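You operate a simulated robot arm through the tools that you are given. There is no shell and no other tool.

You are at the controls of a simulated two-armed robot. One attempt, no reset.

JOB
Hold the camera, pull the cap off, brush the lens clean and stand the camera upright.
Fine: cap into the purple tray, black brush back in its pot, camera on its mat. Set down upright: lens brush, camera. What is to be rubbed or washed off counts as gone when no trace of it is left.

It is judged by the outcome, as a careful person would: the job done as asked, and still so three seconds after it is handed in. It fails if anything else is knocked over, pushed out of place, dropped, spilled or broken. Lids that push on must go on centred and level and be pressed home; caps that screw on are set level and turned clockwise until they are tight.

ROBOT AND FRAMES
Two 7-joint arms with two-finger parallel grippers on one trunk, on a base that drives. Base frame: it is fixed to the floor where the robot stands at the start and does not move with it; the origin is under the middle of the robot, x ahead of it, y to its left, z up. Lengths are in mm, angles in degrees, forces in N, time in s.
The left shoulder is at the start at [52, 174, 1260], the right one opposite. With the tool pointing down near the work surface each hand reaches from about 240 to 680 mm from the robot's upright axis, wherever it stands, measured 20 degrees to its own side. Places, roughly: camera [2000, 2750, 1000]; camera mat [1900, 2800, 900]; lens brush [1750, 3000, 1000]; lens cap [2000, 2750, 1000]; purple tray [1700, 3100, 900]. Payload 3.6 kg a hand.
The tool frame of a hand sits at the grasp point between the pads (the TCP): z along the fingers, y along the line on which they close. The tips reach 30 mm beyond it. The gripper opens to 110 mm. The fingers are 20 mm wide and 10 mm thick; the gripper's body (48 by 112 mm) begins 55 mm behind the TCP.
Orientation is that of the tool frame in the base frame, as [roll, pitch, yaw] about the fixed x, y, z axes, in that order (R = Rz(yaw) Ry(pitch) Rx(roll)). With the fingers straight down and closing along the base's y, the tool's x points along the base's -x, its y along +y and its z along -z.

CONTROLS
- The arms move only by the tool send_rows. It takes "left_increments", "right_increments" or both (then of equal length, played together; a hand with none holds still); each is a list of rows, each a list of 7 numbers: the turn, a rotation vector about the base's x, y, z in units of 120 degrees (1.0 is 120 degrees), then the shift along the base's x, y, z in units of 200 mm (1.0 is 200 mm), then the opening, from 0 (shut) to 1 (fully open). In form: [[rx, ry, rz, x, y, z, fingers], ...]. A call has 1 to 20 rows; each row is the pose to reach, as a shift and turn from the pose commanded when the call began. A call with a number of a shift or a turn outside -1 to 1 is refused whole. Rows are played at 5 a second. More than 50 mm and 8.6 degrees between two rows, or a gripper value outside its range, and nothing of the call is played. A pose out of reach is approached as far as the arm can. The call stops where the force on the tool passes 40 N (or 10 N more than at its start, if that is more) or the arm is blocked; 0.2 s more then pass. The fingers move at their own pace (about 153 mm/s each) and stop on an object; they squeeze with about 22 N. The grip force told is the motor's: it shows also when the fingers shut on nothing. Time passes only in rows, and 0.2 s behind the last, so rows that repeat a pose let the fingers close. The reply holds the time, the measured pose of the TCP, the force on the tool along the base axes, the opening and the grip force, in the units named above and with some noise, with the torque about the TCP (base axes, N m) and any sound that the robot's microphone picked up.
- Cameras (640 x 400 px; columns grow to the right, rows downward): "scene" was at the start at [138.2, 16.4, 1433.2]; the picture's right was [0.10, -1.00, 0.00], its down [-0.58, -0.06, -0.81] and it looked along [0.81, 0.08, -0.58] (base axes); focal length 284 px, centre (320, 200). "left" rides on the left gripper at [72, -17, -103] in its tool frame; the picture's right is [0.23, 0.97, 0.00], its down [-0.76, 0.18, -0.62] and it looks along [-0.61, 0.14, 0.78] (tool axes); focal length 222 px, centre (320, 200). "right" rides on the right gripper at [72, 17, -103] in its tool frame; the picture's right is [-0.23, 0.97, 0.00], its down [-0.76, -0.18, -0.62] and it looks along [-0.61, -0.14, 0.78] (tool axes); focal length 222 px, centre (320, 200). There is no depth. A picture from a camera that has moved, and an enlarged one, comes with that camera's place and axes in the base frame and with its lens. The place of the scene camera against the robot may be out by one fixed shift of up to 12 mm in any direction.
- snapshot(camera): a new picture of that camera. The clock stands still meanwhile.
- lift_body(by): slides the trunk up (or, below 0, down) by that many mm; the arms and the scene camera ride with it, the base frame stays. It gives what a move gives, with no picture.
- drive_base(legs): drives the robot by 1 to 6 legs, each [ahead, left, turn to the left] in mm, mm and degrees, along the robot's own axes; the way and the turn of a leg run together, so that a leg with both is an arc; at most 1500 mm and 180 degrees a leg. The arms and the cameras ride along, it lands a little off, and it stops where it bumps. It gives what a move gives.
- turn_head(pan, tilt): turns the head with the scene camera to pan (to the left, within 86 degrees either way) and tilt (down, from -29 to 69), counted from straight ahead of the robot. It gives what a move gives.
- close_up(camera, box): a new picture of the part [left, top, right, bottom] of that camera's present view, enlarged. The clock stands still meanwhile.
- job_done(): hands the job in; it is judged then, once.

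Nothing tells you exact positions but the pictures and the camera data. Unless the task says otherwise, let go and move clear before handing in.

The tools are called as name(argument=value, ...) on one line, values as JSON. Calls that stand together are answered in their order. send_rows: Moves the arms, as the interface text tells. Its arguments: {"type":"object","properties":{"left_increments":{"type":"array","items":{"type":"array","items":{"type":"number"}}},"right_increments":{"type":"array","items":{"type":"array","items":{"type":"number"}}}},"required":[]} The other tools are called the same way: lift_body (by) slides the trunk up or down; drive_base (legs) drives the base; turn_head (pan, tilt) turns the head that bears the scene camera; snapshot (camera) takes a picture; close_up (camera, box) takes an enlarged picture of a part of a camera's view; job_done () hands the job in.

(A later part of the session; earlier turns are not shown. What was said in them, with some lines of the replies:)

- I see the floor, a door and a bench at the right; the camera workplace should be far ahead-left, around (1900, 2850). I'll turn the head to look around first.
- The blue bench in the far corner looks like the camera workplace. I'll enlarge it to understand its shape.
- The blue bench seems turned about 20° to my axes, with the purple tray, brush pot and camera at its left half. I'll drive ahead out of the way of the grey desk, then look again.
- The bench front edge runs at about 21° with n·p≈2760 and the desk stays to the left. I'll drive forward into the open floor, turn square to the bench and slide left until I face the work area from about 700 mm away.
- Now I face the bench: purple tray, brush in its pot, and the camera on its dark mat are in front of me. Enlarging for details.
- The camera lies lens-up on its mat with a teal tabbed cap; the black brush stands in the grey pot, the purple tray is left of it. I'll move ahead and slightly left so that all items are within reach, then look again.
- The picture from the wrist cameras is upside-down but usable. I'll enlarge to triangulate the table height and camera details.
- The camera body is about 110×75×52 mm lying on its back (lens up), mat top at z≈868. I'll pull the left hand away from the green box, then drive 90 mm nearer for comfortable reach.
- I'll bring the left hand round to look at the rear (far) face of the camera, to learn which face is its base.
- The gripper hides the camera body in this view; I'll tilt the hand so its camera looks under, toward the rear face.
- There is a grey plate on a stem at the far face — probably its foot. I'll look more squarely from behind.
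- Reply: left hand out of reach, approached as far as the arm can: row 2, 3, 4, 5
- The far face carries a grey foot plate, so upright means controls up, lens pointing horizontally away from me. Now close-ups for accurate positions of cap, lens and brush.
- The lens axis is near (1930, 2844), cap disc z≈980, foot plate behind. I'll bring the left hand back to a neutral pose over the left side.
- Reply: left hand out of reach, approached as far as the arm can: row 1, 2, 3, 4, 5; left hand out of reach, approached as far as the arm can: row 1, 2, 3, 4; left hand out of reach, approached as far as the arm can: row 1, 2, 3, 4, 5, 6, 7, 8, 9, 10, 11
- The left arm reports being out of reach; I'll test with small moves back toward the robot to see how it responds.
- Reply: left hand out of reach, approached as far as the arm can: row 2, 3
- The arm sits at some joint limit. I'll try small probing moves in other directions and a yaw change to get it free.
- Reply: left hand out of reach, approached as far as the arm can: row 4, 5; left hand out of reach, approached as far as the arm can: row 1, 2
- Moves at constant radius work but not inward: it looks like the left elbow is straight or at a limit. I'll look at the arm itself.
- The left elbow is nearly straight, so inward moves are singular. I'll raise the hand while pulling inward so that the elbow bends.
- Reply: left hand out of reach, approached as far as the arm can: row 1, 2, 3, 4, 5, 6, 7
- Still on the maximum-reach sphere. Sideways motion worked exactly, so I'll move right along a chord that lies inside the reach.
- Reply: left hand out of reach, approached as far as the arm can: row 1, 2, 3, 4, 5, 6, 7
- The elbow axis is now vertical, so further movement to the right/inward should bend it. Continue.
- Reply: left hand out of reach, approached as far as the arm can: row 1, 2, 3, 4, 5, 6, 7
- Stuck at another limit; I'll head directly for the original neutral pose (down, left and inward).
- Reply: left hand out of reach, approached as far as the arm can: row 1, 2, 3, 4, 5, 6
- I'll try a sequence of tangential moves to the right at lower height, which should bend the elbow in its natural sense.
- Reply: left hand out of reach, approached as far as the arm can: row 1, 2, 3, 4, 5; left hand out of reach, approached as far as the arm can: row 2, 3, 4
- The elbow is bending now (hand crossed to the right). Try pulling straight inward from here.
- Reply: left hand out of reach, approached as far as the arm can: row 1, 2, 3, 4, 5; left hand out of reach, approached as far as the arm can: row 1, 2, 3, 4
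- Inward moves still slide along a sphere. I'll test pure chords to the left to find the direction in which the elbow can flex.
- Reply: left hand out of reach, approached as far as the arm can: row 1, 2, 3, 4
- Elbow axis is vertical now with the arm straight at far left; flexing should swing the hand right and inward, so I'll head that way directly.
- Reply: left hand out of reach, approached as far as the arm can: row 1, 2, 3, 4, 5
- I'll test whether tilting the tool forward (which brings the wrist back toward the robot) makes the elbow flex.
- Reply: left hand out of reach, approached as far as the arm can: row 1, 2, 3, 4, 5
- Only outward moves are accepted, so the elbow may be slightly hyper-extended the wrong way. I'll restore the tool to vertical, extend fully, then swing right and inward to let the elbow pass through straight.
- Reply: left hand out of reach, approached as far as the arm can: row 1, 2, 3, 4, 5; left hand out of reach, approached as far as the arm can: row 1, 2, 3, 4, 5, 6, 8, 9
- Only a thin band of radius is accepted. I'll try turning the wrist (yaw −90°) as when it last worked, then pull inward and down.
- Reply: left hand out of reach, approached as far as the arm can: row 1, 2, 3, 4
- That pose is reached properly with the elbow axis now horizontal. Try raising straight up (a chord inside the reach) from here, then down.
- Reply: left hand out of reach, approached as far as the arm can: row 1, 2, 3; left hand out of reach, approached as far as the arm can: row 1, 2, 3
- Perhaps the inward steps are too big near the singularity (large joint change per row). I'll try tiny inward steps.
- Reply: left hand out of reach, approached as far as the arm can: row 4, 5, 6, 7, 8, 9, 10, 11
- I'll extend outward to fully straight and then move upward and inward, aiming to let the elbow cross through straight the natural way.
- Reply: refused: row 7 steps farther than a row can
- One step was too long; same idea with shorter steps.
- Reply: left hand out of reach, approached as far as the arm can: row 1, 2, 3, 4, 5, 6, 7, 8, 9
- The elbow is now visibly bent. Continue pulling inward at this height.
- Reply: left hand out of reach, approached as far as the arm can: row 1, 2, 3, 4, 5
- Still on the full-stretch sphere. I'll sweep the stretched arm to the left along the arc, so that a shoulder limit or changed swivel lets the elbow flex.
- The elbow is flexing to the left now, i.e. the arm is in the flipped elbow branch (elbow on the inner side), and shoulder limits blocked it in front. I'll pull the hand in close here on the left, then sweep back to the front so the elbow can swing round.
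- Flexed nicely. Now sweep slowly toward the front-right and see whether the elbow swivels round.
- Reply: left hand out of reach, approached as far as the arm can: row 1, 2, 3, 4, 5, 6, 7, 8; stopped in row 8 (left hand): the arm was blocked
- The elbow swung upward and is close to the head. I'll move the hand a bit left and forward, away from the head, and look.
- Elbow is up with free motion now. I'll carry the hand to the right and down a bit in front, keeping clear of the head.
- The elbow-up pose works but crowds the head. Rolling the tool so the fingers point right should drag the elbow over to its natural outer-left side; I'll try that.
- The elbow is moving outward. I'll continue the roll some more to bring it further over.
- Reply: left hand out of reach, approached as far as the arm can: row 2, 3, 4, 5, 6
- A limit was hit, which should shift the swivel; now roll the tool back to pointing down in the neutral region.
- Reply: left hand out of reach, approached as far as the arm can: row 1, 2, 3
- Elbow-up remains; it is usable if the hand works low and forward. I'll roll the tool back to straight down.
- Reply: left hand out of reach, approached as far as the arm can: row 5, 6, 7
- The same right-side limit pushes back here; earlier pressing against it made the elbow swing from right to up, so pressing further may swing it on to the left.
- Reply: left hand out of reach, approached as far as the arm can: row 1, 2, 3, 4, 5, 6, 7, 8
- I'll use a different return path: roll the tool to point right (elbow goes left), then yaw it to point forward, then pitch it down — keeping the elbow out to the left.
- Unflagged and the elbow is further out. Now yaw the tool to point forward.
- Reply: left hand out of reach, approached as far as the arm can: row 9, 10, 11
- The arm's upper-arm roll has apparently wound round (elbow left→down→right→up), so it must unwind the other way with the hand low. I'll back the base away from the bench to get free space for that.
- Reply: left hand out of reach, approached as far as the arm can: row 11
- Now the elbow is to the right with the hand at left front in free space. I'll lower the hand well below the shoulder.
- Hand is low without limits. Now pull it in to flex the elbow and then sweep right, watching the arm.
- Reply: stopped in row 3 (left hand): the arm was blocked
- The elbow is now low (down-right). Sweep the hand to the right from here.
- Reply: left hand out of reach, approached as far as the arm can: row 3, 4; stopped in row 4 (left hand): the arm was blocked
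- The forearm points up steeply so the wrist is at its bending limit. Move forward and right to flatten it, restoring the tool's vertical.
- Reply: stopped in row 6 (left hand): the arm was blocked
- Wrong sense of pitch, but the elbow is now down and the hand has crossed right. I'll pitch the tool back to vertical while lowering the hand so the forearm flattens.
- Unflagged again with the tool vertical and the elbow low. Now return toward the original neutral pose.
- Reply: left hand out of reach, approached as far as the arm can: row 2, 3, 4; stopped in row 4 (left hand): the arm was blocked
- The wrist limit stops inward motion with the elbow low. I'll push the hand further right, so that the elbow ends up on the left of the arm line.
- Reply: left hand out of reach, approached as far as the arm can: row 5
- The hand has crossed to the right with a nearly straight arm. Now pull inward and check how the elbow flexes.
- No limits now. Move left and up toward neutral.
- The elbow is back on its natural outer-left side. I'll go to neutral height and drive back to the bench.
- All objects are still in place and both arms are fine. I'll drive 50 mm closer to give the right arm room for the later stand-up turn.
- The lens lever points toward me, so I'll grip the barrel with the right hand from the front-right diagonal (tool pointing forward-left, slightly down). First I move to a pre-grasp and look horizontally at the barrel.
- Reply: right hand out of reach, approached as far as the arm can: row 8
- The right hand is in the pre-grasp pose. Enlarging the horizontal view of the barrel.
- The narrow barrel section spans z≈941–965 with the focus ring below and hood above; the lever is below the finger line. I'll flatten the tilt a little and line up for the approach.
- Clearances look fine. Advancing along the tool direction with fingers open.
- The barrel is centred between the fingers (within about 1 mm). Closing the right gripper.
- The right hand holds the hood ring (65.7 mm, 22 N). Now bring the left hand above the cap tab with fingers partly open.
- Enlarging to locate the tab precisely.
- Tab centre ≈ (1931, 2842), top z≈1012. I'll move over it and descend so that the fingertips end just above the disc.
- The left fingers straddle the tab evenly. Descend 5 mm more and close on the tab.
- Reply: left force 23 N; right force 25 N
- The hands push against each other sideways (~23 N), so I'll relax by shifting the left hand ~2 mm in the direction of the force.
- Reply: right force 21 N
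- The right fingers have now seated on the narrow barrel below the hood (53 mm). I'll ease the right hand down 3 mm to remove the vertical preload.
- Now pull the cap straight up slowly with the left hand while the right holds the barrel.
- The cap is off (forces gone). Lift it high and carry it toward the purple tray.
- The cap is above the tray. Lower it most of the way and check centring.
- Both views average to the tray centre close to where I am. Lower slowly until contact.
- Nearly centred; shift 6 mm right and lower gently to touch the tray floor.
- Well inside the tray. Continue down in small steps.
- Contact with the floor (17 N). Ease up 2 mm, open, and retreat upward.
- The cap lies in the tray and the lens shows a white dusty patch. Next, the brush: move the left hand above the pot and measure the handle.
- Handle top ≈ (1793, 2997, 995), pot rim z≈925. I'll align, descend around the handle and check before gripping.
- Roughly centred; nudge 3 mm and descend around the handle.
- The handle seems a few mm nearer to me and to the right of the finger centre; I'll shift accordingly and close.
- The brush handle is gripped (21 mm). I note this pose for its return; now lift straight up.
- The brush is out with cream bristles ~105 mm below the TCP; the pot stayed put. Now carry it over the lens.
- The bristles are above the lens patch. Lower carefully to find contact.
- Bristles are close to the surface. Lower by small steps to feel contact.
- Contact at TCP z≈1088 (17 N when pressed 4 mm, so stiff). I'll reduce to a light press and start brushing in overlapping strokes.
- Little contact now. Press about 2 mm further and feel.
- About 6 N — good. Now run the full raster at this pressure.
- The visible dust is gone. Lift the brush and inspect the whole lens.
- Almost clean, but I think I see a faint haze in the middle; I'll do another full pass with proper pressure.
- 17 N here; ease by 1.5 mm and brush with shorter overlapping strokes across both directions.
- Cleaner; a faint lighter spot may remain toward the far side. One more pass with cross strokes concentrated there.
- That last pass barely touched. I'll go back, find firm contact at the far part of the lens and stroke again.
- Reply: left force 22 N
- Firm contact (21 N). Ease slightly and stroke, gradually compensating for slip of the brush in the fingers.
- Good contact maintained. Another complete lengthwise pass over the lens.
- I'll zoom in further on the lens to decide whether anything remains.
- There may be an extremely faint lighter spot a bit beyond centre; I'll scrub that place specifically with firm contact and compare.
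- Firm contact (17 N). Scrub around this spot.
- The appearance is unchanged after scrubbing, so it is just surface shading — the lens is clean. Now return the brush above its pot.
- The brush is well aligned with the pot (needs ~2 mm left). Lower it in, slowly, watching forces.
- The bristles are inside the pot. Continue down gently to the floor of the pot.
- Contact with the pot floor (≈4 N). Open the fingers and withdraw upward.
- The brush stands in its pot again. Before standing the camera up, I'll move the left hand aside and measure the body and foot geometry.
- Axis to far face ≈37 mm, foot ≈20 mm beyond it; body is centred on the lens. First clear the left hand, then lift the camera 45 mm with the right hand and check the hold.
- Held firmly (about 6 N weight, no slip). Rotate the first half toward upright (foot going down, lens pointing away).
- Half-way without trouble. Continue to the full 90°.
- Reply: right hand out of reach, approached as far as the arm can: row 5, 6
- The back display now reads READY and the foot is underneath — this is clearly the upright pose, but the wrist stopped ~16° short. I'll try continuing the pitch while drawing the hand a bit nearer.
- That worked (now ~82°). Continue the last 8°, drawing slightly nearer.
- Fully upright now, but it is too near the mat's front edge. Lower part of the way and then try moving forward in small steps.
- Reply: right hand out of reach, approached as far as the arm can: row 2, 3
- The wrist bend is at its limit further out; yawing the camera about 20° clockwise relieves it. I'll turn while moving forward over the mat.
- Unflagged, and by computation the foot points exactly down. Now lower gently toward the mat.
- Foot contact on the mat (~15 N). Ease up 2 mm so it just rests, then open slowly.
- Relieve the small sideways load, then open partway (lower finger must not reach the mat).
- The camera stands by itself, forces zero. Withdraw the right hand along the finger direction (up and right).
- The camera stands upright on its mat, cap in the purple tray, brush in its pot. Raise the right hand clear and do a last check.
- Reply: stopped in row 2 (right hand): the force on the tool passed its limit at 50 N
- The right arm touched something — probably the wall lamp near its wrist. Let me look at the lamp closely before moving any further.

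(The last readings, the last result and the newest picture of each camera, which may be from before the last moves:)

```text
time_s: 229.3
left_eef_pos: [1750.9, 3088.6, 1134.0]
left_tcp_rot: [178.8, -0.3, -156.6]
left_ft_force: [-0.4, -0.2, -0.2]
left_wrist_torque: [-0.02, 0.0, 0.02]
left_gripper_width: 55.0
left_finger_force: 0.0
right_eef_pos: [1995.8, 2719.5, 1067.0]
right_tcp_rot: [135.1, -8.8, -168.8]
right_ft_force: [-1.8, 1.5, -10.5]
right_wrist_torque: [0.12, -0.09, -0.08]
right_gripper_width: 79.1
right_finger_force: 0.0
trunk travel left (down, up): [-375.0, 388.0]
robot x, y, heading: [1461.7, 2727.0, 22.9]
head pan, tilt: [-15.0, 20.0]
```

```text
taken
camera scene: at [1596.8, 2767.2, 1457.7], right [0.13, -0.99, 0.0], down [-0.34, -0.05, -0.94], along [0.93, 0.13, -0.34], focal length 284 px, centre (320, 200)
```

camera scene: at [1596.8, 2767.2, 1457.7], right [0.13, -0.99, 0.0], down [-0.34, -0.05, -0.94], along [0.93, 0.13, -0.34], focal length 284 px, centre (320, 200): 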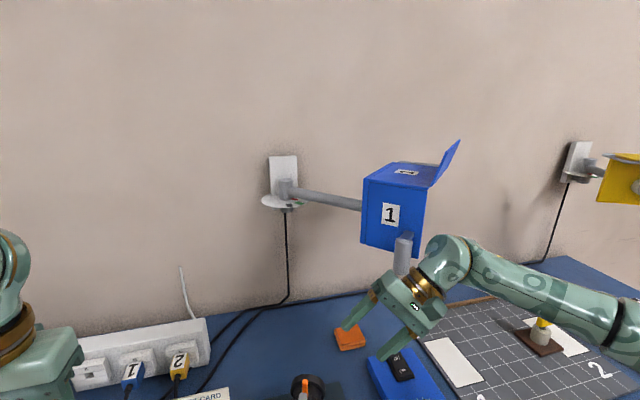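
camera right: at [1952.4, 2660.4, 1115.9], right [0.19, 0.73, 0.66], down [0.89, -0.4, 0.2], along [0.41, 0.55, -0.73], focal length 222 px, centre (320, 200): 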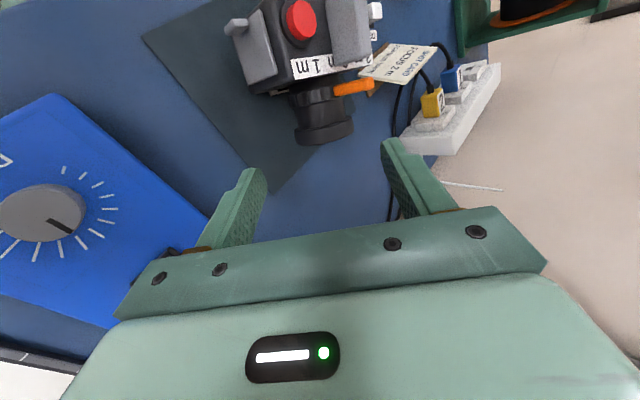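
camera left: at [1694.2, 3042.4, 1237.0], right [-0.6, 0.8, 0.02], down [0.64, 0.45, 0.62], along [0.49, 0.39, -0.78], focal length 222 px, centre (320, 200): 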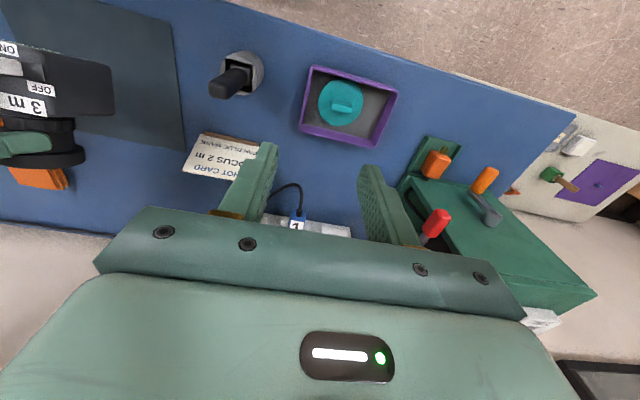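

The right wrist had come up under the wall lamp's grey handle. I'll lower the hand straight down to release it and then look at the lamp again.

send_rows(right_increments=[[0, 0, 0, 0, 0, -0.08, 0.72], [0, 0, 0, 0, 0, -0.16, 0.72], [0, 0, 0, 0, 0, -0.2, 0.72]])

turn_head(pan=0, tilt=50)

snapshot(camera="scene")

close_up(camera="scene", box=[340, 0, 640, 190])

```text
time_s: 230.1
left_eef_pos: [1750.5, 3088.5, 1134.3]
left_tcp_rot: [178.8, -0.2, -156.6]
left_ft_force: [0.1, 0.6, 0.4]
left_wrist_torque: [0.04, -0.01, 0.0]
left_gripper_width: 55.1
left_finger_force: 0.0
right_eef_pos: [1996.0, 2720.0, 1026.7]
right_tcp_rot: [135.0, -8.9, -168.9]
right_ft_force: [0.6, -0.9, -0.4]
right_wrist_torque: [0.01, -0.01, 0.0]
right_gripper_width: 79.3
right_finger_force: 0.1
trunk travel left (down, up): [-375.0, 388.0]
robot x, y, heading: [1459.2, 2728.1, 22.3]
head pan, tilt: [-15.0, 20.0]
```

```text
time_s: 231.1
left_eef_pos: [1750.7, 3087.7, 1134.0]
left_tcp_rot: [178.7, -0.2, -156.6]
left_ft_force: [0.6, 0.0, -0.6]
left_wrist_torque: [-0.02, 0.0, 0.0]
left_gripper_width: 55.0
left_finger_force: 0.1
right_eef_pos: [1994.6, 2719.8, 1027.3]
right_tcp_rot: [135.0, -8.9, -168.8]
right_ft_force: [0.5, 0.6, -0.4]
right_wrist_torque: [-0.03, -0.01, 0.0]
right_gripper_width: 79.4
right_finger_force: 0.1
trunk travel left (down, up): [-375.0, 388.0]
robot x, y, heading: [1455.8, 2726.6, 22.8]
head pan, tilt: [0.0, 50.0]
```

```text
taken
camera scene: at [1575.1, 2784.1, 1412.4], right [0.39, -0.92, 0.0], down [-0.71, -0.3, -0.64], along [0.59, 0.25, -0.77], focal length 284 px, centre (320, 200)
```

scene: 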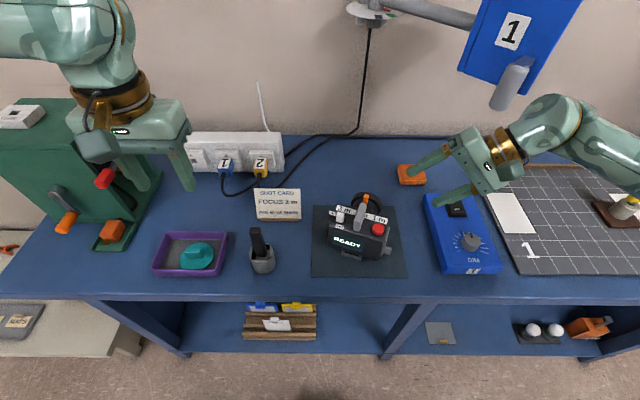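

```text
2.11 times, centred on (490, 95) of scene
camera zoom: at [1575.1, 2784.1, 1412.4], right [0.39, -0.92, 0.0], down [-0.71, -0.3, -0.64], along [0.59, 0.25, -0.77], focal length 599 px, centre (-38, 421)
```

zoom: 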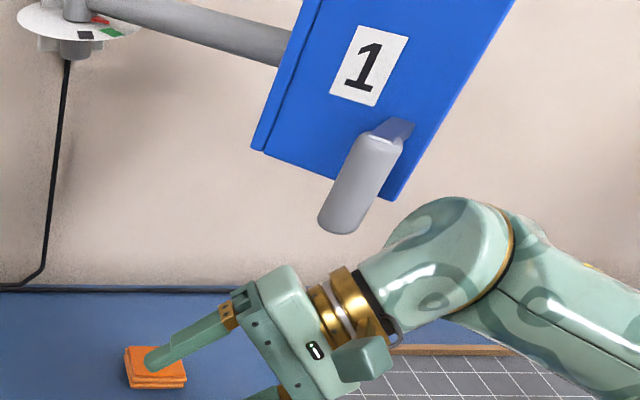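

The lamp is free (it shows only a tiny shift of about 2°). I'll draw the right hand back toward me, away from the lamp and the camera.

send_rows(right_increments=[[0, 0, 0, -0.09, -0.06, 0, 0.72], [0, 0, 0, -0.2, -0.13, 0, 0.72], [0, 0, 0, -0.32, -0.2, 0, 0.72], [0, 0, 0, -0.45, -0.27, 0, 0.72], [0, 0, 0, -0.58, -0.34, 0.0, 0.72]])

snapshot(camera="scene")

close_up(camera="scene", box=[340, 0, 640, 190])

close_up(camera="scene", box=[300, 160, 520, 290])

```text
time_s: 232.3
left_eef_pos: [1750.1, 3088.8, 1134.9]
left_tcp_rot: [178.7, -0.3, -156.6]
left_ft_force: [-0.8, 0.3, 0.2]
left_wrist_torque: [0.01, 0.01, 0.0]
left_gripper_width: 54.8
left_finger_force: 0.0
right_eef_pos: [1879.1, 2652.7, 1029.2]
right_tcp_rot: [135.0, -8.8, -168.9]
right_ft_force: [-0.3, 0.5, 0.8]
right_wrist_torque: [0.02, -0.01, 0.04]
right_gripper_width: 79.5
right_finger_force: 0.0
trunk travel left (down, up): [-375.0, 388.0]
robot x, y, heading: [1457.0, 2726.7, 22.9]
head pan, tilt: [0.0, 50.0]
```

```text
taken
camera scene: at [1574.2, 2783.7, 1412.5], right [0.39, -0.92, 0.0], down [-0.71, -0.3, -0.64], along [0.59, 0.25, -0.77], focal length 284 px, centre (320, 200)
```

scene: 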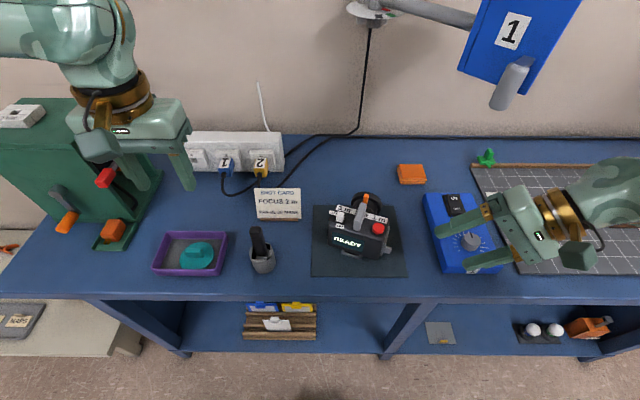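

```text
2.11 times, centred on (490, 95) of scene
camera zoom: at [1574.2, 2783.7, 1412.5], right [0.39, -0.92, 0.0], down [-0.71, -0.3, -0.64], along [0.59, 0.25, -0.77], focal length 599 px, centre (-38, 421)
```

zoom: 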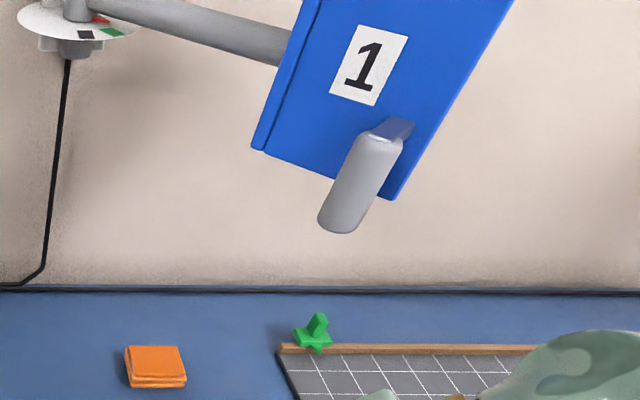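

```text
2.91 times, centred on (410, 225) of scene
camera zoom: at [1574.2, 2783.7, 1412.5], right [0.39, -0.92, 0.0], down [-0.71, -0.3, -0.64], along [0.59, 0.25, -0.77], focal length 828 px, centre (58, 127)
```

zoom: 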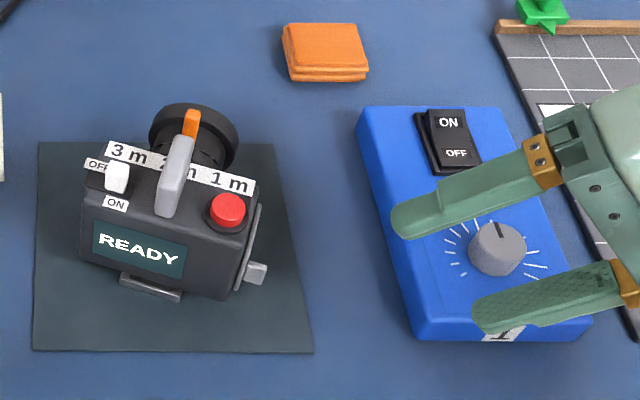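

The cap is off and lying in the purple tray. The lens is brushed clean, and the black brush is upright in its pot. The camera stands upright on its mat on its foot, lens pointing away from the robot. Both hands are clear.

One thing was disturbed. My right arm nudged the blue wall lamp "1", and it now sits about 2° off its original pan by my estimate. I left it there rather than risk pushing it further. I'm handing the job in.

job_done()

```text
The job is handed in.
```

The camera is standing upright on its mat with the cap off and the lens brushed clean, and I've handed the job in. I don't have the judge's result.

- **Cap:** it lies in the purple tray.
- **Lens:** I brushed it in several passes. A very faint lighter patch stayed the same after firm scrubbing, so I took it for surface shading rather than dust.
- **Brush:** it stands upright in its pot, with the pot where it was.
- **Camera:** it rests on its foot plate with the controls on top and the lens pointing away from the robot. It is turned about 20° to the right on the mat because the wrist could not reach further out while facing straight ahead.

**Wall lamp disturbed:** the right arm touched the blue wall lamp "1". It now sits about 2° off its original pan, judged by eye from the pictures. I left it there rather than risk pushing it further.

Both hands are clear of everything.
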